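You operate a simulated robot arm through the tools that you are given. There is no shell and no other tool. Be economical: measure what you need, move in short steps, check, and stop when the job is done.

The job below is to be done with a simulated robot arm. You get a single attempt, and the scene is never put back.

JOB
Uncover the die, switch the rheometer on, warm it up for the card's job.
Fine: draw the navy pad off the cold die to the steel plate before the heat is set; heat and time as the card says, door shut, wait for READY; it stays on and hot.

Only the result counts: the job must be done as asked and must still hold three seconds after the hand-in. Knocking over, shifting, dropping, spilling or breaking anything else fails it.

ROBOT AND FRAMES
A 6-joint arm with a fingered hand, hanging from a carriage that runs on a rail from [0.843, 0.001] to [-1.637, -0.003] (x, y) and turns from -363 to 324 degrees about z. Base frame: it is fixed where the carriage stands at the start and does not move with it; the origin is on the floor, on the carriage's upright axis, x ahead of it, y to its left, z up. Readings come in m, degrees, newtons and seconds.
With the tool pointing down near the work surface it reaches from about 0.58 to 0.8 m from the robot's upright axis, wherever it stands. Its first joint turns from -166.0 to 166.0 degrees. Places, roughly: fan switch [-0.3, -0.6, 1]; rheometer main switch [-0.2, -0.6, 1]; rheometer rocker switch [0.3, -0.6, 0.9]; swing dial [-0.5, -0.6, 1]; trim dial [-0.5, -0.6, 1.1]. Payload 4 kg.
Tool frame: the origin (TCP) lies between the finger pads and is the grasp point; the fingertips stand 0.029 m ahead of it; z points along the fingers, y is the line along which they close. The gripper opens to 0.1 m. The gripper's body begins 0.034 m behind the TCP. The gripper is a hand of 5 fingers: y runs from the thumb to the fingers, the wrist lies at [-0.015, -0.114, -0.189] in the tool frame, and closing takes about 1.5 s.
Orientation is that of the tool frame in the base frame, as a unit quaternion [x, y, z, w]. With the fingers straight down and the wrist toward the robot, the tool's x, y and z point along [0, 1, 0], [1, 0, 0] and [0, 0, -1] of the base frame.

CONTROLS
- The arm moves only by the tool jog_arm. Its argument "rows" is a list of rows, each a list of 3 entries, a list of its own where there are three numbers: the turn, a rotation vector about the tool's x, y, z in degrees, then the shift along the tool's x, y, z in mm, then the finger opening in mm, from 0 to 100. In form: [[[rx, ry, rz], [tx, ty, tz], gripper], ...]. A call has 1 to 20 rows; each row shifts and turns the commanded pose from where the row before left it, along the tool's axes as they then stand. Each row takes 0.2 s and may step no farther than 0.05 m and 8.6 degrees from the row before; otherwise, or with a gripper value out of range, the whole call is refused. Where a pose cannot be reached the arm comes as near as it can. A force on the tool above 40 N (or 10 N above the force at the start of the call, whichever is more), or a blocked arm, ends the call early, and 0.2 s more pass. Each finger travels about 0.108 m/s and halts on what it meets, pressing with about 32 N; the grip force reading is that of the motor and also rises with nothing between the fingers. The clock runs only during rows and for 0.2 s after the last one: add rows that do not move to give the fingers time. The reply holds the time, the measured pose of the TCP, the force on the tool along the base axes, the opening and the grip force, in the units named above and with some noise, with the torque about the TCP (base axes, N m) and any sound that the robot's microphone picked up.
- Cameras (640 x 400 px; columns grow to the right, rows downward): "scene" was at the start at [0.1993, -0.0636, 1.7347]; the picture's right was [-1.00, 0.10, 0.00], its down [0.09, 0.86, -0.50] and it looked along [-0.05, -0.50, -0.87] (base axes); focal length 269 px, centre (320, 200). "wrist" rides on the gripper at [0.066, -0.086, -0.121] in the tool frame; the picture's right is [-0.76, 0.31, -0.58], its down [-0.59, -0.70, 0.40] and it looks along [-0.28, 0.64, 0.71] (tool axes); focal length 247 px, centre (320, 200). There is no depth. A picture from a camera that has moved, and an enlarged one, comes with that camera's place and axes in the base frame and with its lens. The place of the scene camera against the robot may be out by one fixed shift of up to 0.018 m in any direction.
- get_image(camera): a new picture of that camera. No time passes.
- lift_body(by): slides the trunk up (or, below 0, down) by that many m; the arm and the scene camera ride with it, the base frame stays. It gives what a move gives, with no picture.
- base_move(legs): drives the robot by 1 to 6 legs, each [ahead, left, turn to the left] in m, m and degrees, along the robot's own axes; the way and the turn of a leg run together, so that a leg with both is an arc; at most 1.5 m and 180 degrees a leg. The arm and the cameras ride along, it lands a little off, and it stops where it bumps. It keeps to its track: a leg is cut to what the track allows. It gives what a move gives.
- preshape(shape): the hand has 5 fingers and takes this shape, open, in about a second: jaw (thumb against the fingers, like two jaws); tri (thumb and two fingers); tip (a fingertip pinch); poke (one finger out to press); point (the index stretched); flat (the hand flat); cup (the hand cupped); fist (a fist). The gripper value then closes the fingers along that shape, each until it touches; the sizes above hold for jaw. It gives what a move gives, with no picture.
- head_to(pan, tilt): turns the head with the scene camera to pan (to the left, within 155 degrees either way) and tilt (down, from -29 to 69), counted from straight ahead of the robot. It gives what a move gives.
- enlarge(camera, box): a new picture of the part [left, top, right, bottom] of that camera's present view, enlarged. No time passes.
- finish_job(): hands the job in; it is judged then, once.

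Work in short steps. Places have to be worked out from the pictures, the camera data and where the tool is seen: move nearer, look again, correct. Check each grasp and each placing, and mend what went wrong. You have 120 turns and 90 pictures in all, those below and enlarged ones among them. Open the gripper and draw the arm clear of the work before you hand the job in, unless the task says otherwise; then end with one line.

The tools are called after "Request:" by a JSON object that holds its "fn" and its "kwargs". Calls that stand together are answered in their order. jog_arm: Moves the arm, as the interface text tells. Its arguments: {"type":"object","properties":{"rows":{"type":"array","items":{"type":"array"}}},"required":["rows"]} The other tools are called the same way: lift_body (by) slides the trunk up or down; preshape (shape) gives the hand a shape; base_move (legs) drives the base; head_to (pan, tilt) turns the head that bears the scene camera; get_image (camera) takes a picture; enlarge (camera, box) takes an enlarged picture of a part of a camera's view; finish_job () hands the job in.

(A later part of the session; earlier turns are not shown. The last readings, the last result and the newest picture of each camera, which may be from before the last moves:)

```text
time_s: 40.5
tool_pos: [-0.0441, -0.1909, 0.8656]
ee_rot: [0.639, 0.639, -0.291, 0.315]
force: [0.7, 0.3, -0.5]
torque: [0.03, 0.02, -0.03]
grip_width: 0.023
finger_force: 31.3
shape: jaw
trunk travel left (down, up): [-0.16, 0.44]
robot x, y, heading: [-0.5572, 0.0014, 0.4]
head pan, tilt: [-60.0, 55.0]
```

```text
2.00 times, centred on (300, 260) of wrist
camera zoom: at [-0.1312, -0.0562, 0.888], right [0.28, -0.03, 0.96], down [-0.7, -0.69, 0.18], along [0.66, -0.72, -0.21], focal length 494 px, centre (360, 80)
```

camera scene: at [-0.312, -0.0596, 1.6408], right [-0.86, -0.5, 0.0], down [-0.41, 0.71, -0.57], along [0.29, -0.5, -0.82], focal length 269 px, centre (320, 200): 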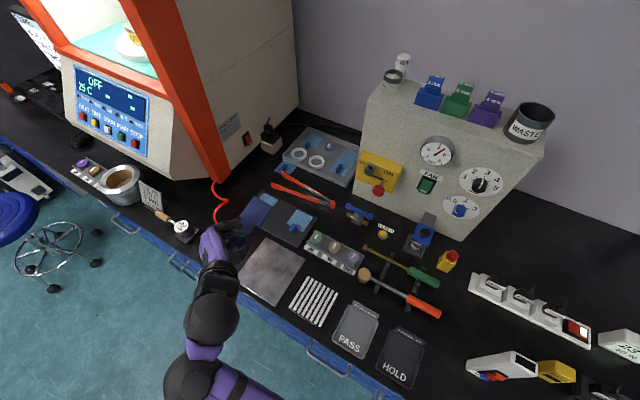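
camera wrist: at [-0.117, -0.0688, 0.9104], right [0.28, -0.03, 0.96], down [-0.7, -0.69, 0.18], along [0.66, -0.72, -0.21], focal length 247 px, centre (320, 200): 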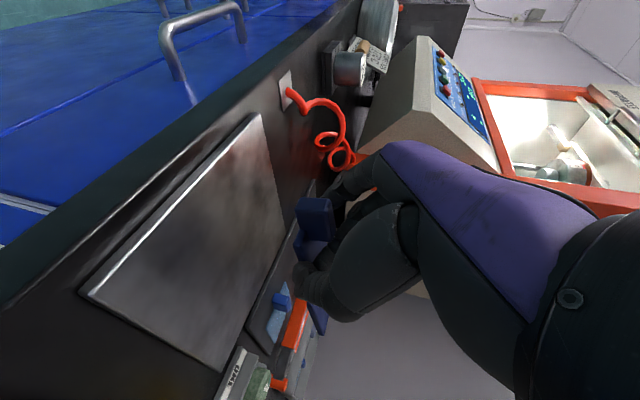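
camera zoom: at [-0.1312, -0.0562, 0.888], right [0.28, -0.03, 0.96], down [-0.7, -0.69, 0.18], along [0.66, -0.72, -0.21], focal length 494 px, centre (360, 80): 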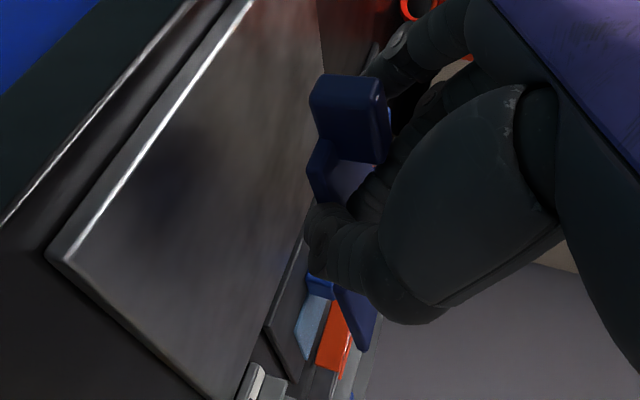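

Request:
{"fn": "jog_arm", "kwargs": {"rows": [[[0, 0, 0], [3.1, 0, 2.5], 0], [[0, 0, 0], [3.1, 0, 2.5], 0], [[0, 0, 0], [0, 0, 0], 0]]}}

Request:
{"fn": "jog_arm", "kwargs": {"rows": [[[0, 0, 0], [3.1, 0, 2.5], 0], [[0, 0, 0], [0, 0, 0], 0]]}}

Request:
{"fn": "enlarge", "kwargs": {"camera": "wrist", "box": [220, 160, 380, 360]}}

```text
time_s: 41.3
tool_pos: [-0.0444, -0.1907, 0.8586]
ee_rot: [0.639, 0.638, -0.291, 0.315]
force: [0.5, 0.4, -1.2]
torque: [0.05, -0.01, 0.01]
grip_width: 0.0232
finger_force: 31.9
shape: jaw
trunk travel left (down, up): [-0.16, 0.44]
robot x, y, heading: [-0.552, -0.0051, 0.1]
head pan, tilt: [-60.0, 55.0]
```

```text
time_s: 41.9
tool_pos: [-0.0446, -0.1918, 0.8556]
ee_rot: [0.639, 0.639, -0.291, 0.315]
force: [0.6, 0.2, -0.5]
torque: [0.02, -0.01, -0.01]
grip_width: 0.0232
finger_force: 32.1
shape: jaw
trunk travel left (down, up): [-0.16, 0.44]
robot x, y, heading: [-0.5543, 0.0028, 0.2]
head pan, tilt: [-60.0, 55.0]
```

```text
2.00 times, centred on (300, 260) of wrist
camera zoom: at [-0.1312, -0.0568, 0.8762], right [0.28, -0.03, 0.96], down [-0.7, -0.69, 0.18], along [0.66, -0.72, -0.21], focal length 494 px, centre (360, 80)
```

zoom: 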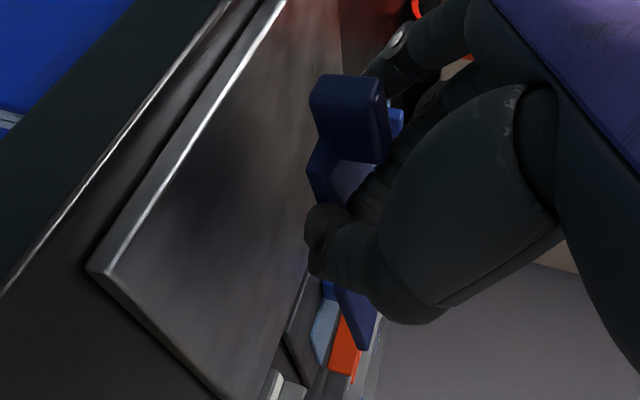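

Request:
{"fn": "jog_arm", "kwargs": {"rows": [[[0, 0, 0], [2.3, 0, 1.9], 0], [[0, 0, 0], [2.3, 0, 1.9], 0], [[0, 0, 0], [0, 0, 0], 0]]}}

Request:
{"fn": "jog_arm", "kwargs": {"rows": [[[0, 0, 0], [2.3, 0, 1.9], 0], [[0, 0, 0], [0, 0, 0], 0]]}}

Request:
{"fn": "enlarge", "kwargs": {"camera": "scene", "box": [180, 190, 340, 290]}}

```text
time_s: 42.7
tool_pos: [-0.0432, -0.1907, 0.8492]
ee_rot: [0.639, 0.638, -0.292, 0.315]
force: [-0.6, 0.8, -0.3]
torque: [0.01, 0.01, -0.03]
grip_width: 0.0233
finger_force: 32.1
shape: jaw
trunk travel left (down, up): [-0.16, 0.44]
robot x, y, heading: [-0.5534, 0.0002, 0.4]
head pan, tilt: [-60.0, 55.0]
```

```text
time_s: 43.3
tool_pos: [-0.0442, -0.1918, 0.8453]
ee_rot: [0.639, 0.639, -0.291, 0.315]
force: [0.3, -0.1, -0.5]
torque: [0.04, -0.01, -0.02]
grip_width: 0.023
finger_force: 32.5
shape: jaw
trunk travel left (down, up): [-0.16, 0.44]
robot x, y, heading: [-0.556, -0.0014, 0.3]
head pan, tilt: [-60.0, 55.0]
```

```text
4.00 times, centred on (260, 240) of scene
camera zoom: at [-0.312, -0.0595, 1.4508], right [-0.86, -0.5, 0.0], down [-0.41, 0.71, -0.57], along [0.29, -0.5, -0.82], focal length 1076 px, centre (560, 40)
```

zoom: 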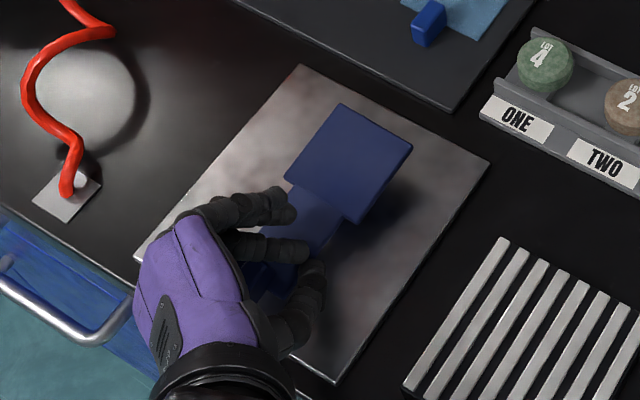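

Shadow shows a gap still. I continue lowering in small steps.

Request:
{"fn": "jog_arm", "kwargs": {"rows": [[[0, 0, 0], [2.3, 0, 1.9], 0], [[0, 0, 0], [2.3, 0, 1.9], 0], [[0, 0, 0], [0, 0, 0], 0]]}}

Request:
{"fn": "jog_arm", "kwargs": {"rows": [[[0, 0, 0], [1.6, 0, 1.2], 0], [[0, 0, 0], [1.6, 0, 1.2], 0], [[0, 0, 0], [0, 0, 0], 0]]}}

Request:
{"fn": "enlarge", "kwargs": {"camera": "scene", "box": [180, 190, 340, 290]}}

```text
time_s: 44.1
tool_pos: [-0.0439, -0.192, 0.8387]
ee_rot: [0.638, 0.639, -0.292, 0.315]
force: [1.1, 0.4, -0.6]
torque: [0.03, 0.04, -0.02]
grip_width: 0.0231
finger_force: 32.6
shape: jaw
trunk travel left (down, up): [-0.16, 0.44]
robot x, y, heading: [-0.5548, -0.0025, 0.3]
head pan, tilt: [-60.0, 55.0]
```

```text
time_s: 44.9
tool_pos: [-0.0428, -0.191, 0.8345]
ee_rot: [0.638, 0.639, -0.291, 0.316]
force: [0.9, 0.0, -0.9]
torque: [0.0, -0.03, 0.0]
grip_width: 0.0231
finger_force: 32.6
shape: jaw
trunk travel left (down, up): [-0.16, 0.44]
robot x, y, heading: [-0.5503, -0.0032, 0.2]
head pan, tilt: [-60.0, 55.0]
```

```text
4.00 times, centred on (260, 240) of scene
camera zoom: at [-0.312, -0.0596, 1.4508], right [-0.86, -0.5, 0.0], down [-0.41, 0.71, -0.57], along [0.29, -0.5, -0.82], focal length 1076 px, centre (560, 40)
```

zoom: 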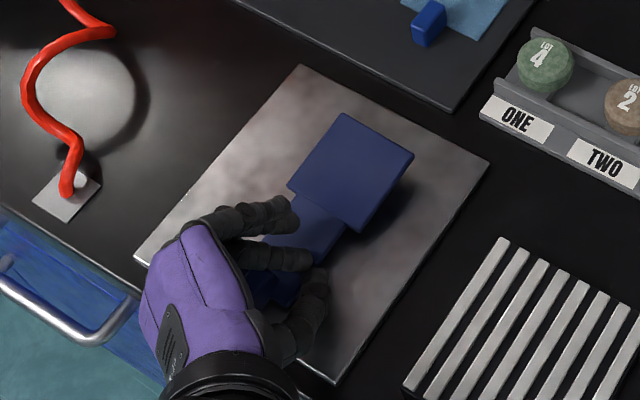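

Request:
{"fn": "jog_arm", "kwargs": {"rows": [[[0, 0, 0], [2.3, 0, 1.9], 0], [[0, 0, 0], [2.3, 0, 1.9], 0], [[0, 0, 0], [0, 0, 0], 0]]}}

Request:
{"fn": "jog_arm", "kwargs": {"rows": [[[0, 0, 0], [1.6, 0, 1.2], 0], [[0, 0, 0], [1.6, 0, 1.2], 0], [[0, 0, 0], [0, 0, 0], 0]]}}

Request:
{"fn": "enlarge", "kwargs": {"camera": "scene", "box": [180, 190, 340, 290]}}

Request:
{"fn": "enlarge", "kwargs": {"camera": "wrist", "box": [220, 160, 380, 360]}}

```text
time_s: 45.7
tool_pos: [-0.042, -0.1909, 0.8317]
ee_rot: [0.639, 0.637, -0.291, 0.317]
force: [-5.6, 4.9, 23.3]
torque: [-0.13, -0.61, 0.14]
grip_width: 0.0244
finger_force: 32.2
shape: jaw
trunk travel left (down, up): [-0.16, 0.44]
robot x, y, heading: [-0.554, -0.0033, 0.1]
head pan, tilt: [-60.0, 55.0]
```

```text
time_s: 46.3
tool_pos: [-0.0388, -0.1916, 0.8322]
ee_rot: [0.64, 0.635, -0.288, 0.322]
force: [-2.5, 0.7, 14.3]
torque: [-0.11, -0.38, -0.02]
grip_width: 0.0253
finger_force: 32.0
shape: jaw
trunk travel left (down, up): [-0.16, 0.44]
robot x, y, heading: [-0.55, -0.0021, 0.3]
head pan, tilt: [-60.0, 55.0]
stopped in row 3: the force on the tool passed its limit at 42 N (the readings are from after the stop); the commanded pose is now the measured one
```

```text
4.00 times, centred on (260, 240) of scene
camera zoom: at [-0.3116, -0.0597, 1.4505], right [-0.86, -0.5, 0.0], down [-0.41, 0.71, -0.57], along [0.29, -0.5, -0.82], focal length 1076 px, centre (560, 40)
```

zoom: 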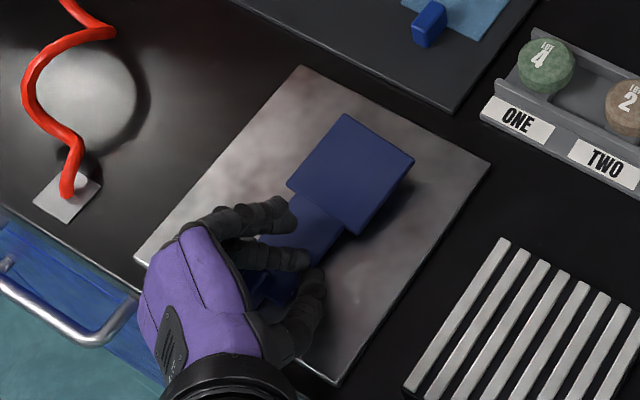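

```text
2.00 times, centred on (300, 260) of wrist
camera zoom: at [-0.1273, -0.057, 0.8512], right [0.26, -0.02, 0.96], down [-0.7, -0.69, 0.18], along [0.66, -0.72, -0.2], focal length 494 px, centre (360, 80)
```

zoom: 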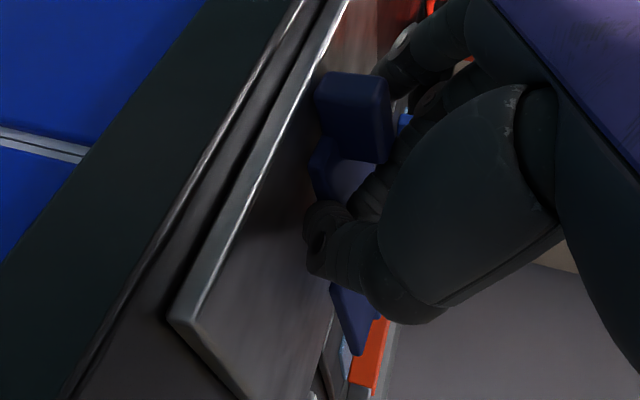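

Contact at z≈0.832. I back off 1 mm and open slowly.

Request:
{"fn": "jog_arm", "kwargs": {"rows": [[[0, 0, 0], [-0.8, 0, -0.6], 0], [[0, 0, 0], [0, 0, 0], 20], [[0, 0, 0], [0, 0, 0], 30], [[0, 0, 0], [0, 0, 0], 40], [[0, 0, 0], [0, 0, 0], 50], [[0, 0, 0], [0, 0, 0], 50]]}}

Request:
{"fn": "enlarge", "kwargs": {"camera": "scene", "box": [180, 190, 340, 290]}}

Request:
{"fn": "enlarge", "kwargs": {"camera": "wrist", "box": [220, 160, 380, 360]}}

```text
time_s: 47.7
tool_pos: [-0.0412, -0.1918, 0.8295]
ee_rot: [0.64, 0.636, -0.289, 0.319]
force: [-1.0, 2.5, 11.5]
torque: [-0.15, -0.29, 0.08]
grip_width: 0.0493
finger_force: 0.1
shape: jaw
trunk travel left (down, up): [-0.16, 0.44]
robot x, y, heading: [-0.557, -0.0009, 0.3]
head pan, tilt: [-60.0, 55.0]
```

```text
4.00 times, centred on (260, 240) of scene
camera zoom: at [-0.3116, -0.0594, 1.4509], right [-0.86, -0.5, 0.0], down [-0.41, 0.71, -0.57], along [0.29, -0.5, -0.82], focal length 1076 px, centre (560, 40)
```

zoom: 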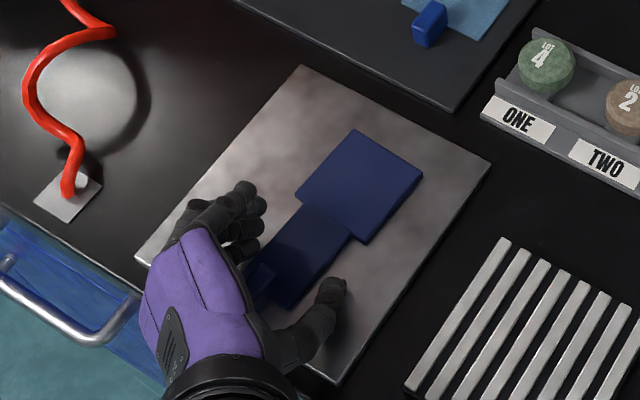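

```text
2.00 times, centred on (300, 260) of wrist
camera zoom: at [-0.1279, -0.0563, 0.8508], right [0.27, -0.02, 0.96], down [-0.7, -0.69, 0.18], along [0.66, -0.72, -0.2], focal length 494 px, centre (360, 80)
```

zoom: 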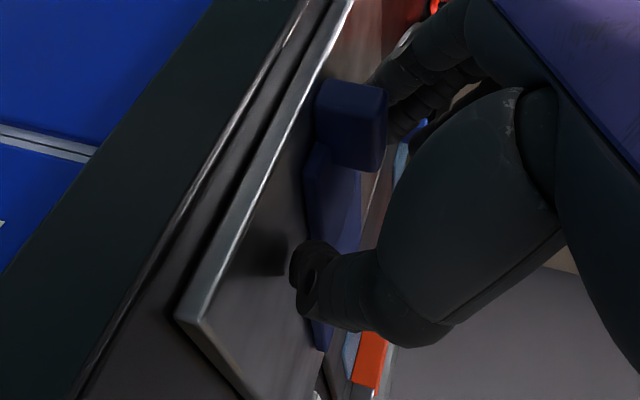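

Pad rests flat on the plate. I rise straight up and check.

Request:
{"fn": "jog_arm", "kwargs": {"rows": [[[0, 0, 0], [-2.3, 0, -1.9], 55], [[0, 0, 0], [-4, 0, -3.2], 62], [[0, 0, 0], [-8, 0, -6.4], 62], [[0, 0, 0], [-23, 0, -19], 62], [[0, 0, 0], [-31, 0, -25], 62], [[0, 0, 0], [-31, 0, -25], 62], [[0, 0, 0], [-31, 0, -25], 62], [[0, 0, 0], [0, 0, 0], 62]]}}

Request:
{"fn": "lift_body", "kwargs": {"by": 0.2}}

Request:
{"fn": "get_image", "kwargs": {"camera": "scene"}}

```text
time_s: 49.5
tool_pos: [-0.0166, -0.2194, 0.9486]
ee_rot: [0.639, 0.636, -0.289, 0.321]
force: [-0.6, 0.4, 0.2]
torque: [0.01, 0.01, 0.0]
grip_width: 0.0619
finger_force: 0.0
shape: jaw
out of reach, approached as far as the arm can: row 5, 6, 7
trunk travel left (down, up): [-0.16, 0.44]
robot x, y, heading: [-0.5523, -0.0038, 0.3]
head pan, tilt: [-60.0, 55.0]
```

```text
time_s: 51.6
tool_pos: [-0.0172, -0.2195, 1.1488]
ee_rot: [0.639, 0.636, -0.289, 0.321]
force: [0.4, 0.5, 0.0]
torque: [0.03, 0.01, 0.02]
grip_width: 0.0618
finger_force: 0.1
shape: jaw
trunk travel left (down, up): [-0.36, 0.24]
robot x, y, heading: [-0.5529, -0.0015, 0.2]
head pan, tilt: [-60.0, 55.0]
```

```text
43 pictures are left
camera scene: at [-0.3121, -0.0595, 1.6507], right [-0.86, -0.5, 0.0], down [-0.41, 0.71, -0.57], along [0.29, -0.5, -0.82], focal length 269 px, centre (320, 200)
```

scene: 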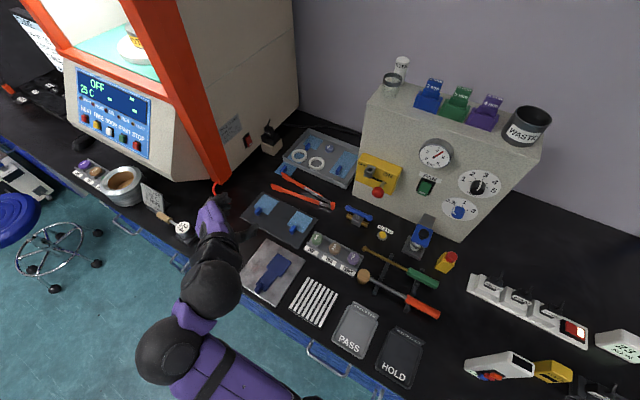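

Pad done. Now the main switch state: enlarge it.

Request:
{"fn": "enlarge", "kwargs": {"camera": "scene", "box": [345, 135, 425, 215]}}

Request:
{"fn": "enlarge", "kwargs": {"camera": "scene", "box": [215, 105, 295, 165]}}

```text
5.00 times, centred on (385, 175) of scene
camera zoom: at [-0.3121, -0.0595, 1.6507], right [-0.86, -0.5, 0.0], down [-0.41, 0.71, -0.57], along [0.29, -0.5, -0.82], focal length 1346 px, centre (-5, 325)
```

zoom: 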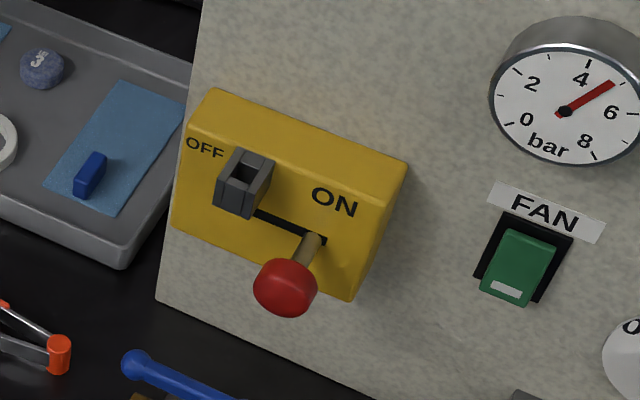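

```text
6.67 times, centred on (255, 135) of scene
camera zoom: at [-0.3121, -0.0595, 1.6507], right [-0.86, -0.5, 0.0], down [-0.41, 0.71, -0.57], along [0.29, -0.5, -0.82], focal length 1794 px, centre (753, 633)
```

zoom: 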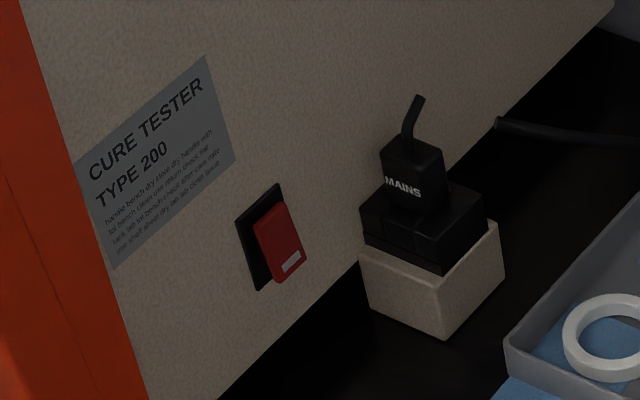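

The main lever stands at ON; the red rocker's lower half stands out (off). I shape the hand to poke and look at it.

Request:
{"fn": "preshape", "kwargs": {"shape": "poke"}}

Request:
{"fn": "get_image", "kwargs": {"camera": "wrist"}}

Request:
{"fn": "enlarge", "kwargs": {"camera": "scene", "box": [140, 150, 300, 250]}}

```text
time_s: 52.5
tool_pos: [-0.0154, -0.22, 1.1479]
ee_rot: [0.639, 0.636, -0.289, 0.322]
force: [-0.3, -0.1, -0.7]
torque: [-0.02, 0.0, -0.01]
grip_width: 0.0
finger_force: 0.0
shape: poke
trunk travel left (down, up): [-0.36, 0.24]
robot x, y, heading: [-0.5529, -0.0024, 0.5]
head pan, tilt: [-60.0, 55.0]
```

```text
40 pictures are left
camera wrist: at [-0.1039, -0.0853, 1.1691], right [0.27, -0.02, 0.96], down [-0.7, -0.69, 0.18], along [0.66, -0.72, -0.2], focal length 247 px, centre (320, 200)
```

wrist: 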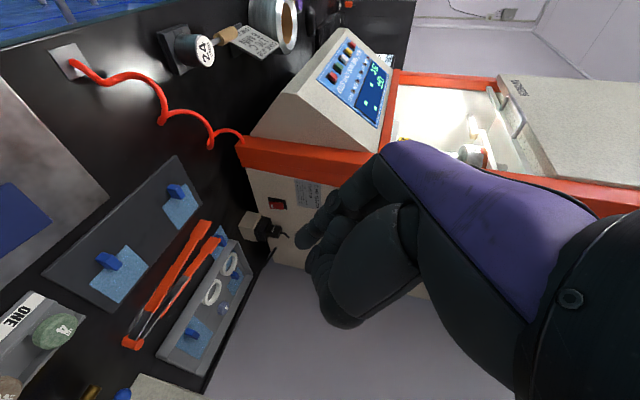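

```text
4.00 times, centred on (220, 200) of scene
camera zoom: at [-0.312, -0.0595, 1.6508], right [-0.86, -0.5, 0.0], down [-0.41, 0.71, -0.57], along [0.29, -0.5, -0.82], focal length 1076 px, centre (720, 200)
```

zoom: 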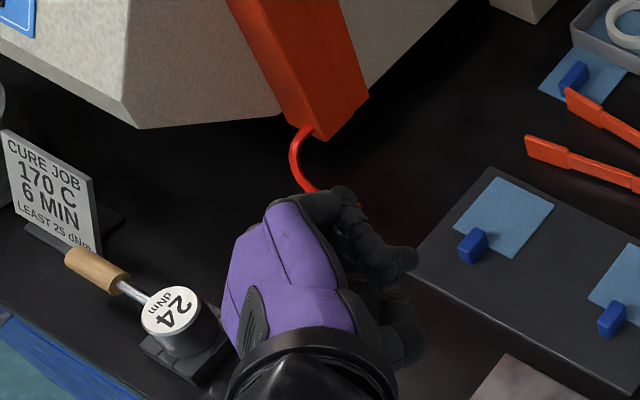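

The poke fingertip sits ≈29 mm ahead of the TCP. I drive to X≈-0.30 and turn the tool to point down and toward +x at 45°.

Request:
{"fn": "base_move", "kwargs": {"legs": [[0.25, 0, 0]]}}

Request:
{"fn": "jog_arm", "kwargs": {"rows": [[[0, 8.2, 0], [0, 0, 0], 0], [[0, 8.2, 0], [0, 0, 0], 0], [[0, 8.2, 0], [0, 0, 0], 0], [[0, 8.2, 0], [0, 0, 0], 0], [[0, 8.2, 0], [0, 0, 0], 0], [[0, 8.2, 0], [0, 0, 0], 0], [[-7.5, 0, 0], [0, 0, 0], 0], [[-7.5, 0, 0], [0, 0, 0], 0], [[-7.5, 0, 0], [0, 0, 0], 0], [[-7.5, 0, 0], [0, 0, 0], 0], [[-7.5, 0, 0], [0, 0, 0], 0], [[-7.5, 0, 0], [0, 0, 0], 0], [[0, 0, 0], [0, 0, 0], 0]]}}

```text
time_s: 54.4
tool_pos: [0.2351, -0.2204, 1.1472]
ee_rot: [0.64, 0.635, -0.289, 0.322]
force: [-0.3, -0.3, 0.0]
torque: [-0.02, 0.01, -0.01]
grip_width: 0.0
finger_force: 0.1
shape: poke
trunk travel left (down, up): [-0.36, 0.24]
robot x, y, heading: [-0.3041, -0.0007, 0.2]
head pan, tilt: [-60.0, 55.0]
```

```text
time_s: 55.6
tool_pos: [0.2638, -0.2449, 1.1098]
ee_rot: [0.706, 0.7, -0.06, 0.091]
force: [18.0, -7.1, -27.7]
torque: [-1.69, -0.77, -0.93]
grip_width: 0.0
finger_force: 32.4
shape: jaw
out of reach, approached as far as the arm can: row 1, 2, 3, 4
trunk travel left (down, up): [-0.36, 0.24]
robot x, y, heading: [-0.3026, -0.0006, -0.0]
head pan, tilt: [-60.0, 55.0]
stopped in row 6: the force on the tool passed its limit at 186 N (the readings are from after the stop); the commanded pose is now the measured one
```

The call stopped on force and the shape reads jaw; I look at what happened.

Request:
{"fn": "get_image", "kwargs": {"camera": "scene"}}

Request:
{"fn": "get_image", "kwargs": {"camera": "wrist"}}

```text
38 pictures are left
camera scene: at [-0.0595, -0.0593, 1.6509], right [-0.86, -0.5, 0.0], down [-0.41, 0.71, -0.57], along [0.29, -0.5, -0.82], focal length 269 px, centre (320, 200)
```

scene: 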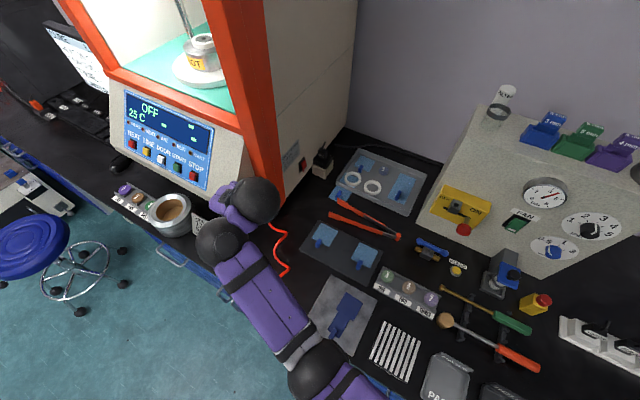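

```text
37 pictures are left
camera wrist: at [0.1755, -0.1543, 1.21], right [0.27, -0.62, 0.74], down [-0.69, -0.66, -0.3], along [0.67, -0.43, -0.61], focal length 247 px, centre (320, 200)
```

wrist: 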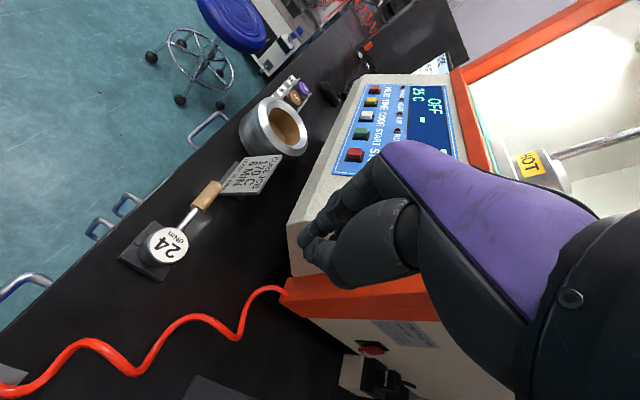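

Value 0 closed the hand; "open" is 100. I re-shape to poke and hold with 100, reading the force.

Request:
{"fn": "preshape", "kwargs": {"shape": "poke"}}

Request:
{"fn": "jog_arm", "kwargs": {"rows": [[[0, 0, 0], [0, 0, 0], 100], [[0, 0, 0], [0, 0, 0], 100]]}}

```text
time_s: 56.5
tool_pos: [0.2643, -0.2452, 1.1105]
ee_rot: [0.706, 0.7, -0.06, 0.089]
force: [30.5, -10.2, -46.9]
torque: [-3.64, -1.5, -1.98]
grip_width: 0.0
finger_force: 0.1
shape: poke
trunk travel left (down, up): [-0.36, 0.24]
robot x, y, heading: [-0.3, -0.0011, 0.1]
head pan, tilt: [-60.0, 55.0]
```

```text
time_s: 57.1
tool_pos: [0.2638, -0.2448, 1.1091]
ee_rot: [0.706, 0.7, -0.059, 0.09]
force: [32.0, -9.0, -47.7]
torque: [-3.69, -1.4, -2.15]
grip_width: 0.0
finger_force: 0.2
shape: poke
trunk travel left (down, up): [-0.36, 0.24]
robot x, y, heading: [-0.3023, -0.0028, 0.2]
head pan, tilt: [-60.0, 55.0]
```

A steady force suggests the folded arm touches itself at this near/high pose; I move down and outward a bit.

Request:
{"fn": "jog_arm", "kwargs": {"rows": [[[0, 0, 0], [-10, 0, 20], 100], [[0, 0, 0], [-10, 0, 20], 100], [[0, 0, 0], [0, 0, 0], 100]]}}

```text
time_s: 57.9
tool_pos: [0.2499, -0.2558, 1.1001]
ee_rot: [0.706, 0.701, -0.059, 0.088]
force: [-0.7, 0.2, 0.2]
torque: [-0.02, -0.02, -0.02]
grip_width: 0.0
finger_force: 0.0
shape: poke
out of reach, approached as far as the arm can: row 1, 2
trunk travel left (down, up): [-0.36, 0.24]
robot x, y, heading: [-0.3012, 0.0002, 0.3]
head pan, tilt: [-60.0, 55.0]
```

Request:
{"fn": "jog_arm", "kwargs": {"rows": [[[0, 0, 0], [0, 0, 40], 100], [[0, 0, 0], [0, 0, 40], 100], [[0, 0, 0], [0, 0, 0], 100]]}}

```text
time_s: 58.7
tool_pos: [0.2284, -0.2526, 1.081]
ee_rot: [0.706, 0.7, -0.06, 0.088]
force: [0.6, 0.6, -0.5]
torque: [0.0, -0.04, 0.04]
grip_width: 0.0
finger_force: 0.1
shape: poke
out of reach, approached as far as the arm can: row 1, 2
trunk travel left (down, up): [-0.36, 0.24]
robot x, y, heading: [-0.3026, 0.0009, 0.3]
head pan, tilt: [-60.0, 55.0]
```

I move outward over the bench (-y), where reach is easy.

Request:
{"fn": "jog_arm", "kwargs": {"rows": [[[0, 0, 0], [-40, 0, 10], 100], [[0, 0, 0], [-40, 0, 10], 100], [[0, 0, 0], [-40, 0, 10], 100], [[0, 0, 0], [-40, 0, 0], 100], [[0, 0, 0], [-40, 0, 0], 100], [[0, 0, 0], [0, 0, 0], 100]]}}

```text
time_s: 59.0
tool_pos: [0.2225, -0.2706, 1.0844]
ee_rot: [0.709, 0.697, -0.062, 0.087]
force: [4.7, -4.2, -12.4]
torque: [-0.68, -0.62, -0.02]
grip_width: 0.0001
finger_force: 0.0
shape: poke
out of reach, approached as far as the arm can: row 1
trunk travel left (down, up): [-0.36, 0.24]
robot x, y, heading: [-0.2976, 0.0028, 0.1]
head pan, tilt: [-60.0, 55.0]
stopped in row 1: the force on the tool passed its limit at 80 N (the readings are from after the stop); the commanded pose is now the measured one
```

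Request:
{"fn": "jog_arm", "kwargs": {"rows": [[[0, 0, 0], [0, 0, 20], 100], [[0, 0, 0], [0, 0, 20], 100], [[0, 0, 0], [0, 0, 20], 100], [[0, 0, 0], [0, 0, 0], 100]]}}

Request:
{"fn": "get_image", "kwargs": {"camera": "scene"}}

```text
time_s: 59.7
tool_pos: [0.2057, -0.2695, 1.0719]
ee_rot: [0.711, 0.695, -0.062, 0.088]
force: [10.6, -2.1, -15.7]
torque: [-1.53, -0.46, -0.92]
grip_width: 0.0
finger_force: 0.0
shape: poke
out of reach, approached as far as the arm can: row 1, 2, 3
trunk travel left (down, up): [-0.36, 0.24]
robot x, y, heading: [-0.3022, -0.0036, 0.2]
head pan, tilt: [-60.0, 55.0]
stopped in row 3: the force on the tool passed its limit at 42 N (the readings are from after the stop); the commanded pose is now the measured one
```

```text
36 pictures are left
camera scene: at [-0.0596, -0.0596, 1.6509], right [-0.86, -0.5, 0.0], down [-0.41, 0.71, -0.57], along [0.29, -0.5, -0.82], focal length 269 px, centre (320, 200)
```

scene: 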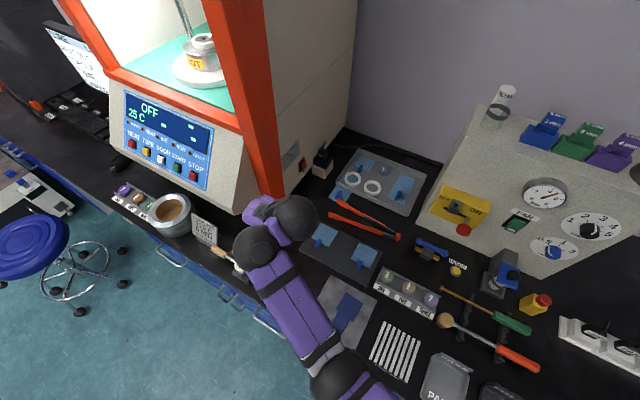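

Nothing is near the hand: it's the arm's own wrist limit at this height. I tilt forward again, then go down/outward in the reachable tilt.

Request:
{"fn": "jog_arm", "kwargs": {"rows": [[[0, -8, 0], [0, 0, 0], 100], [[0, -8, 0], [0, 0, 0], 100], [[0, -8, 0], [0, 0, 0], 100], [[0, -8, 0], [0, 0, 0], 100], [[0, 0, 0], [0, 0, 0], 100]]}}

Request:
{"fn": "jog_arm", "kwargs": {"rows": [[[0, 0, 0], [0, 0, 20], 100], [[0, 0, 0], [0, 0, 40], 100], [[0, 0, 0], [0, 0, 40], 100], [[0, 0, 0], [0, 0, 0], 100]]}}

```text
time_s: 60.9
tool_pos: [0.2052, -0.2659, 1.0716]
ee_rot: [0.665, 0.645, -0.256, 0.276]
force: [0.0, -0.7, -0.4]
torque: [0.01, 0.02, 0.01]
grip_width: 0.0
finger_force: 0.0
shape: poke
out of reach, approached as far as the arm can: row 1
trunk travel left (down, up): [-0.36, 0.24]
robot x, y, heading: [-0.3017, -0.0019, 0.3]
head pan, tilt: [-60.0, 55.0]
```

```text
time_s: 61.9
tool_pos: [0.2046, -0.3372, 0.9991]
ee_rot: [0.666, 0.645, -0.255, 0.275]
force: [-0.6, -1.0, 0.3]
torque: [0.01, 0.02, 0.0]
grip_width: 0.0002
finger_force: 0.1
shape: poke
trunk travel left (down, up): [-0.36, 0.24]
robot x, y, heading: [-0.3005, -0.0057, 0.3]
head pan, tilt: [-60.0, 55.0]
```

Request:
{"fn": "jog_arm", "kwargs": {"rows": [[[0, 0, 0], [-31, 0, 30], 100], [[0, 0, 0], [-31, 0, 30], 100], [[0, 0, 0], [-31, 0, 30], 100], [[0, 8, 0], [0, 0, 0], 100], [[0, 8, 0], [0, 0, 0], 100], [[0, 8, 0], [0, 0, 0], 100], [[0, 8, 0], [0, 0, 0], 100], [[0, 8, 0], [0, 0, 0], 100], [[0, 3, 0], [0, 0, 0], 100], [[0, 0, 0], [0, 0, 0], 100]]}}

```text
time_s: 64.1
tool_pos: [0.2038, -0.4652, 1.0009]
ee_rot: [0.713, 0.701, 0.008, 0.02]
force: [-0.5, -1.2, 0.3]
torque: [-0.01, 0.01, -0.02]
grip_width: 0.0
finger_force: 0.1
shape: poke
trunk travel left (down, up): [-0.36, 0.24]
robot x, y, heading: [-0.298, -0.0035, 0.2]
head pan, tilt: [-60.0, 55.0]
```

Vertical and free. Now roll so the finger points toward +x.

Request:
{"fn": "jog_arm", "kwargs": {"rows": [[[-7.5, 0, 0], [0, 0, 0], 100], [[-7.5, 0, 0], [0, 0, 0], 100], [[-7.5, 0, 0], [0, 0, 0], 100], [[-7.5, 0, 0], [0, 0, 0], 100], [[-7.5, 0, 0], [0, 0, 0], 100], [[-7.5, 0, 0], [0, 0, 0], 100], [[0, 0, 0], [0, 0, 0], 100]]}}

Request:
{"fn": "get_image", "kwargs": {"camera": "wrist"}}

Request:
{"fn": "get_image", "kwargs": {"camera": "scene"}}

```text
time_s: 65.7
tool_pos: [0.2045, -0.4654, 1.0018]
ee_rot: [0.651, 0.645, 0.274, 0.293]
force: [0.2, -0.5, 0.8]
torque: [0.01, 0.04, 0.01]
grip_width: 0.0
finger_force: 0.2
shape: poke
trunk travel left (down, up): [-0.36, 0.24]
robot x, y, heading: [-0.3026, 0.0009, 0.4]
head pan, tilt: [-60.0, 55.0]
```

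```text
35 pictures are left
camera wrist: at [0.0592, -0.396, 1.0187], right [-0.23, -0.74, 0.63], down [-0.2, -0.6, -0.77], along [0.95, -0.3, -0.01], focal length 247 px, centre (320, 200)
```

wrist: 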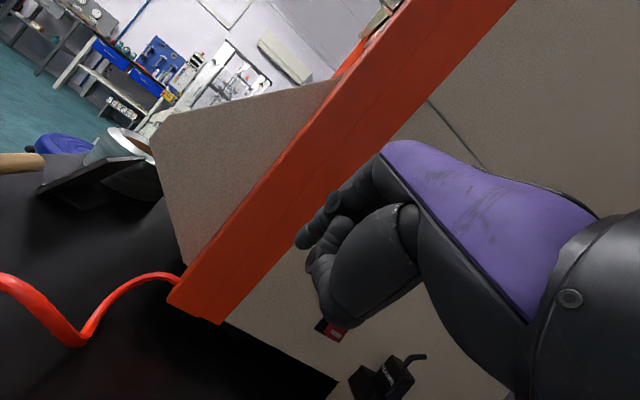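

```text
34 pictures are left
camera scene: at [-0.0597, -0.0598, 1.6509], right [-0.86, -0.5, 0.0], down [-0.41, 0.71, -0.57], along [0.29, -0.5, -0.82], focal length 269 px, centre (320, 200)
```

scene: 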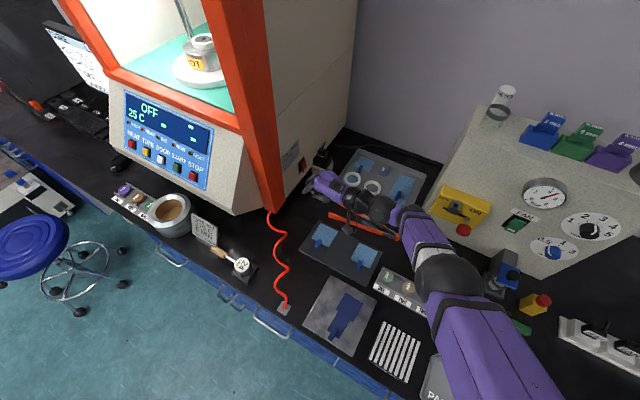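

The elbow swings toward the lever box in this pose; I yaw the tool 40° so the wrist comes back toward the robot, and retreat 80 mm in -x.

Request:
{"fn": "jog_arm", "kwargs": {"rows": [[[0, -5.66, 5.66], [0, 0, 0], 100], [[0, -5.66, 5.66], [0, 0, 0], 100], [[0, -5.66, 5.66], [0, 0, 0], 100], [[0, -5.66, 5.66], [0, 0, 0], 100], [[0, -5.66, 5.66], [0, 0, 0], 100], [[0, 0, 0], [-25.7, -21.7, -21.7], 100], [[0, 0, 0], [-25.7, -21.7, -21.7], 100], [[0, 0, 0], [0, 0, 0], 100]]}}

Request:
{"fn": "base_move", "kwargs": {"legs": [[0.1, 0, 0]]}}

Request:
{"fn": "get_image", "kwargs": {"camera": "scene"}}

Request:
{"fn": "get_image", "kwargs": {"camera": "wrist"}}

```text
time_s: 67.5
tool_pos: [0.1795, -0.5581, 0.9089]
ee_rot: [0.834, 0.379, 0.17, 0.364]
force: [0.4, 0.1, 0.6]
torque: [0.02, -0.03, 0.01]
grip_width: 0.0
finger_force: 0.1
shape: poke
out of reach, approached as far as the arm can: row 1, 2, 3, 4, 5, 6, 7
trunk travel left (down, up): [-0.36, 0.24]
robot x, y, heading: [-0.3025, -0.0009, 0.0]
head pan, tilt: [-60.0, 55.0]
```

```text
time_s: 68.7
tool_pos: [0.2802, -0.5585, 0.909]
ee_rot: [0.834, 0.378, 0.171, 0.364]
force: [0.2, -0.5, -0.4]
torque: [0.02, -0.03, -0.01]
grip_width: 0.0
finger_force: 0.0
shape: poke
trunk travel left (down, up): [-0.36, 0.24]
robot x, y, heading: [-0.1989, 0.0026, 0.2]
head pan, tilt: [-60.0, 55.0]
```

```text
33 pictures are left
camera scene: at [0.0415, -0.0594, 1.6508], right [-0.86, -0.5, 0.0], down [-0.41, 0.71, -0.57], along [0.29, -0.5, -0.82], focal length 269 px, centre (320, 200)
```

scene: 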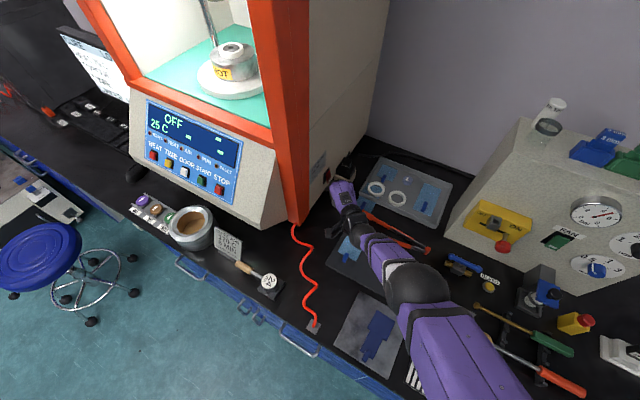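

```text
32 pictures are left
camera wrist: at [0.2137, -0.4122, 0.9273], right [-0.66, -0.43, 0.61], down [-0.52, -0.32, -0.79], along [0.54, -0.84, -0.01], focal length 247 px, centre (320, 200)
```

wrist: 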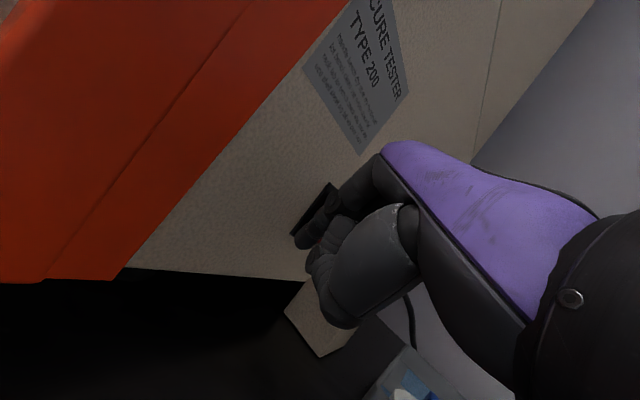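

The tip is close to the rocker, a bit low and forward. I shift it 35 mm in -y and 16 mm up.

Request:
{"fn": "jog_arm", "kwargs": {"rows": [[[0, 0, 0], [-14.4, 12.8, 1.9], 100], [[0, 0, 0], [-14.4, 12.8, 1.9], 100], [[0, 0, 0], [0, 0, 0], 100]]}}

Request:
{"fn": "enlarge", "kwargs": {"camera": "wrist", "box": [220, 150, 380, 300]}}

Request:
{"fn": "enlarge", "kwargs": {"camera": "scene", "box": [300, 140, 400, 240]}}

```text
time_s: 69.5
tool_pos: [0.2737, -0.5895, 0.9298]
ee_rot: [0.834, 0.378, 0.172, 0.364]
force: [0.2, 0.0, 0.6]
torque: [-0.02, 0.01, -0.02]
grip_width: 0.0
finger_force: 0.1
shape: poke
out of reach, approached as far as the arm can: row 1, 2
trunk travel left (down, up): [-0.36, 0.24]
robot x, y, heading: [-0.2012, 0.0012, 0.3]
head pan, tilt: [-60.0, 55.0]
```

```text
2.67 times, centred on (300, 225) of wrist
camera zoom: at [0.206, -0.4426, 0.9491], right [-0.66, -0.43, 0.61], down [-0.52, -0.32, -0.79], along [0.54, -0.84, -0.01], focal length 659 px, centre (373, 133)
```

zoom: 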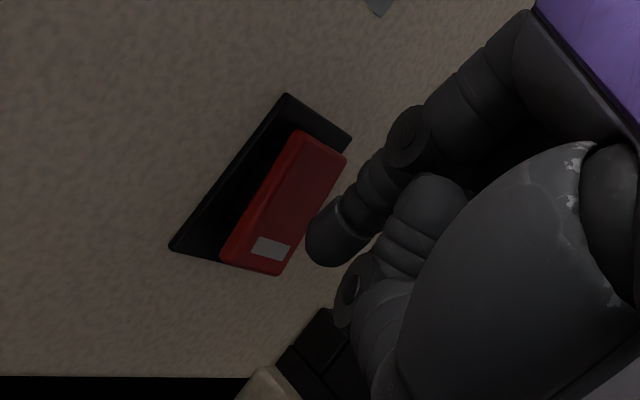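

```text
4.00 times, centred on (350, 190) of scene
camera zoom: at [0.0414, -0.0593, 1.6508], right [-0.86, -0.5, 0.0], down [-0.41, 0.71, -0.57], along [0.29, -0.5, -0.82], focal length 1076 px, centre (200, 240)
```

zoom: 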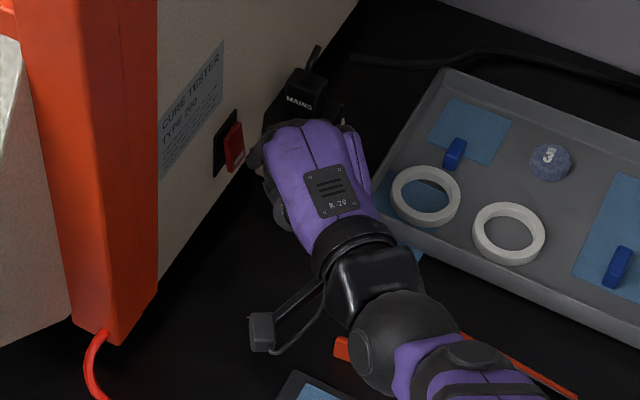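

The rocker's lower half sticks out with its mark; the tip is 20 mm from it. I press toward it (+x, slightly down).

Request:
{"fn": "jog_arm", "kwargs": {"rows": [[[0, 0, 0], [5.3, 2.4, 9.6], 100], [[0, 0, 0], [5.3, 2.4, 9.6], 100], [[0, 0, 0], [5.3, 2.4, 9.6], 100], [[0, 0, 0], [0, 0, 0], 100]]}}

Request:
{"fn": "enlarge", "kwargs": {"camera": "wrist", "box": [220, 150, 380, 300]}}

```text
time_s: 70.5
tool_pos: [0.2891, -0.5791, 0.9314]
ee_rot: [0.834, 0.378, 0.17, 0.364]
force: [-5.1, 0.8, 0.8]
torque: [0.0, 0.04, -0.03]
grip_width: 0.0
finger_force: 0.1
shape: poke
out of reach, approached as far as the arm can: row 1, 2, 3
trunk travel left (down, up): [-0.36, 0.24]
robot x, y, heading: [-0.2003, 0.0026, 0.3]
head pan, tilt: [-60.0, 55.0]
```

```text
2.67 times, centred on (300, 225) of wrist
camera zoom: at [0.2221, -0.433, 0.9502], right [-0.66, -0.43, 0.61], down [-0.52, -0.32, -0.79], along [0.54, -0.84, -0.01], focal length 659 px, centre (373, 133)
```

zoom: 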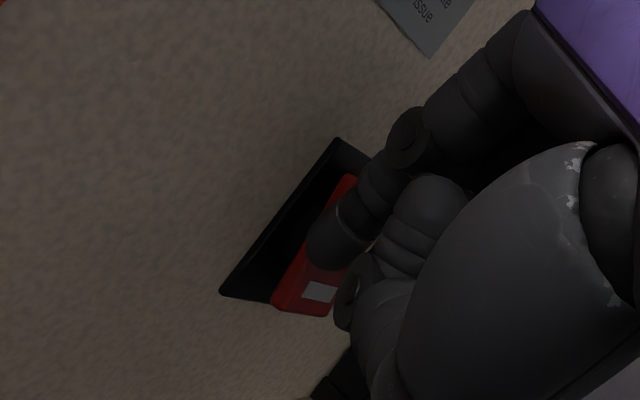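

The tip touches mid-rocker; the arm is at its reach limit, so I use trunk and base: back 10 mm, down 14 mm, then forward.

Request:
{"fn": "base_move", "kwargs": {"legs": [[-0.012, 0, 0]]}}

Request:
{"fn": "lift_body", "kwargs": {"by": -0.013}}

Request:
{"fn": "base_move", "kwargs": {"legs": [[0.024, 0, 0]]}}

Request:
{"fn": "enlarge", "kwargs": {"camera": "wrist", "box": [220, 150, 380, 300]}}

```text
time_s: 71.2
tool_pos: [0.279, -0.5799, 0.9318]
ee_rot: [0.834, 0.379, 0.171, 0.364]
force: [-0.7, 0.2, -0.5]
torque: [0.0, 0.03, 0.01]
grip_width: 0.0002
finger_force: 0.1
shape: poke
trunk travel left (down, up): [-0.36, 0.24]
robot x, y, heading: [-0.214, -0.0027, 0.0]
head pan, tilt: [-60.0, 55.0]
```

```text
time_s: 71.8
tool_pos: [0.2783, -0.5795, 0.9191]
ee_rot: [0.833, 0.379, 0.171, 0.364]
force: [0.8, 0.1, -0.7]
torque: [-0.02, -0.01, 0.01]
grip_width: 0.0
finger_force: 0.0
shape: poke
trunk travel left (down, up): [-0.347, 0.253]
robot x, y, heading: [-0.2141, 0.0006, 0.3]
head pan, tilt: [-60.0, 55.0]
```

```text
time_s: 72.6
tool_pos: [0.2985, -0.5776, 0.9173]
ee_rot: [0.835, 0.379, 0.169, 0.362]
force: [-10.4, 2.3, -4.6]
torque: [0.07, 0.19, -0.06]
grip_width: 0.0001
finger_force: 0.0
shape: poke
trunk travel left (down, up): [-0.347, 0.253]
robot x, y, heading: [-0.1894, 0.0008, 0.0]
head pan, tilt: [-60.0, 55.0]
heard: click
```

```text
2.67 times, centred on (300, 225) of wrist
camera zoom: at [0.2324, -0.4314, 0.9354], right [-0.66, -0.44, 0.61], down [-0.52, -0.32, -0.79], along [0.54, -0.84, -0.02], focal length 659 px, centre (373, 133)
```

zoom: 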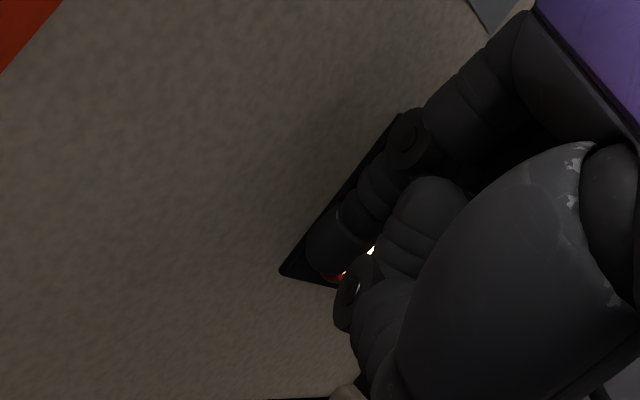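

A click and the rocker glows. I back off 0.12 m and look at the display.

Request:
{"fn": "base_move", "kwargs": {"legs": [[-0.12, 0, 0]]}}

Request:
{"fn": "enlarge", "kwargs": {"camera": "scene", "box": [80, 60, 300, 200]}}

```text
time_s: 73.9
tool_pos: [0.1845, -0.5787, 0.9168]
ee_rot: [0.834, 0.38, 0.171, 0.362]
force: [0.5, 1.1, -0.8]
torque: [0.01, 0.02, -0.02]
grip_width: 0.0004
finger_force: 0.0
shape: poke
trunk travel left (down, up): [-0.347, 0.253]
robot x, y, heading: [-0.3055, -0.0035, 0.5]
head pan, tilt: [-60.0, 55.0]
heard: click
```

```text
2.86 times, centred on (190, 130) of scene
camera zoom: at [-0.0649, -0.0591, 1.6378], right [-0.86, -0.5, 0.0], down [-0.41, 0.71, -0.57], along [0.29, -0.5, -0.82], focal length 769 px, centre (691, 400)
```

zoom: 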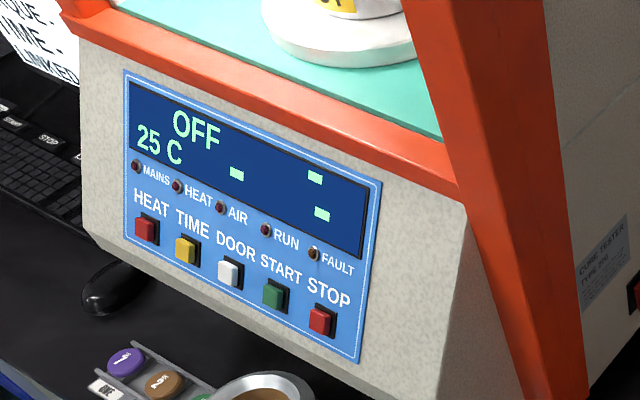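

A second click on retreat, display still OFF; I check the rocker.

Request:
{"fn": "enlarge", "kwargs": {"camera": "scene", "box": [270, 130, 350, 200]}}

Request:
{"fn": "enlarge", "kwargs": {"camera": "wrist", "box": [140, 100, 340, 300]}}

```text
5.71 times, centred on (310, 165) of scene
camera zoom: at [-0.0649, -0.0591, 1.6378], right [-0.86, -0.5, 0.0], down [-0.41, 0.71, -0.57], along [0.29, -0.5, -0.82], focal length 1538 px, centre (377, 400)
```

zoom: 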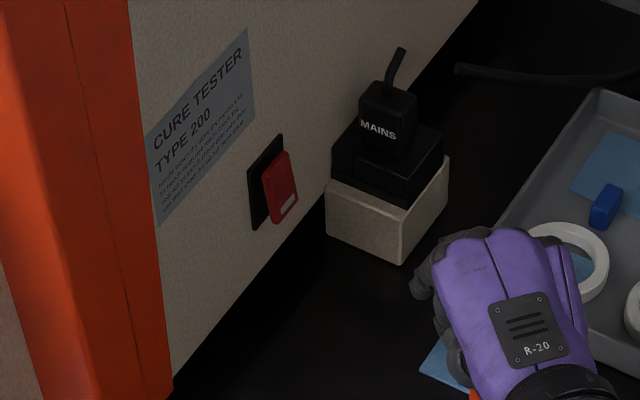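

```text
2.00 times, centred on (240, 200) of wrist
camera zoom: at [0.1172, -0.4318, 0.9367], right [-0.66, -0.44, 0.61], down [-0.52, -0.32, -0.79], along [0.54, -0.84, -0.02], focal length 494 px, centre (480, 200)
```

zoom: 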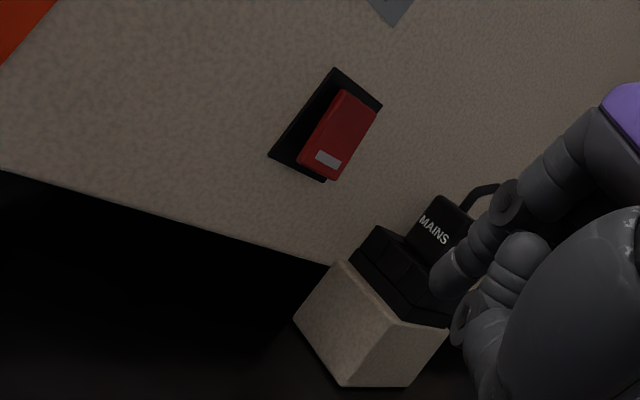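

The rocker sprang back: not pressed far enough. I go 5 mm lower and press deeper in.

Request:
{"fn": "lift_body", "kwargs": {"by": -0.005}}

Request:
{"fn": "base_move", "kwargs": {"legs": [[0.113, 0, 0]]}}

Request:
{"fn": "base_move", "kwargs": {"legs": [[0.012, 0, 0]]}}

Request:
{"fn": "enlarge", "kwargs": {"camera": "wrist", "box": [220, 150, 380, 300]}}

```text
time_s: 74.4
tool_pos: [0.1839, -0.5783, 0.9121]
ee_rot: [0.834, 0.38, 0.171, 0.363]
force: [0.3, 0.5, 0.4]
torque: [0.01, 0.02, -0.04]
grip_width: 0.0001
finger_force: 0.0
shape: poke
trunk travel left (down, up): [-0.342, 0.258]
robot x, y, heading: [-0.307, 0.0011, 0.4]
head pan, tilt: [-60.0, 55.0]
```

```text
time_s: 75.6
tool_pos: [0.2963, -0.5774, 0.9125]
ee_rot: [0.834, 0.38, 0.172, 0.362]
force: [0.8, 3.2, -0.6]
torque: [0.05, -0.01, 0.1]
grip_width: 0.0
finger_force: 0.0
shape: poke
trunk travel left (down, up): [-0.342, 0.258]
robot x, y, heading: [-0.1932, 0.002, 0.2]
head pan, tilt: [-60.0, 55.0]
heard: click
```

```text
time_s: 76.4
tool_pos: [0.3012, -0.5778, 0.9086]
ee_rot: [0.835, 0.379, 0.169, 0.362]
force: [-26.9, 7.0, 6.9]
torque: [0.11, 0.04, -0.06]
grip_width: 0.0002
finger_force: 0.0
shape: poke
trunk travel left (down, up): [-0.342, 0.258]
robot x, y, heading: [-0.1876, -0.0017, 0.3]
head pan, tilt: [-60.0, 55.0]
```

```text
2.67 times, centred on (300, 225) of wrist
camera zoom: at [0.2341, -0.432, 0.9293], right [-0.66, -0.43, 0.61], down [-0.53, -0.32, -0.79], along [0.54, -0.84, -0.02], focal length 659 px, centre (373, 133)
```

zoom: 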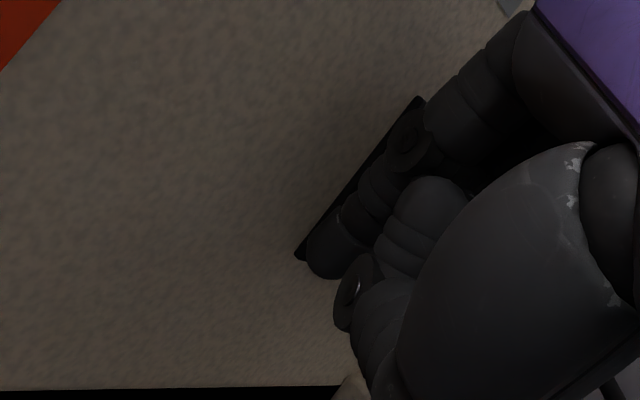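

I relax slightly and look at the rocker state.

Request:
{"fn": "base_move", "kwargs": {"legs": [[-0.01, 0, 0]]}}

Request:
{"fn": "enlarge", "kwargs": {"camera": "scene", "box": [100, 100, 380, 240]}}

```text
time_s: 77.1
tool_pos: [0.2963, -0.5762, 0.9108]
ee_rot: [0.835, 0.378, 0.17, 0.361]
force: [-0.1, 7.2, 0.3]
torque: [0.07, 0.02, 0.17]
grip_width: 0.0001
finger_force: 0.0
shape: poke
trunk travel left (down, up): [-0.342, 0.258]
robot x, y, heading: [-0.1976, -0.0031, 0.4]
head pan, tilt: [-60.0, 55.0]
```

```text
2.29 times, centred on (240, 170) of scene
camera zoom: at [0.0481, -0.0586, 1.6328], right [-0.86, -0.5, 0.0], down [-0.41, 0.71, -0.57], along [0.29, -0.49, -0.82], focal length 615 px, centre (503, 269)
```

zoom: 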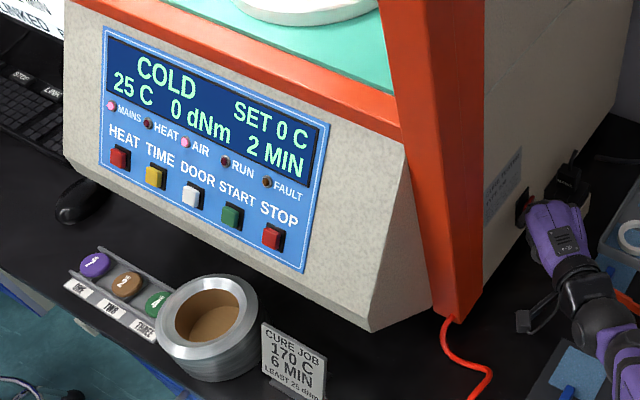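

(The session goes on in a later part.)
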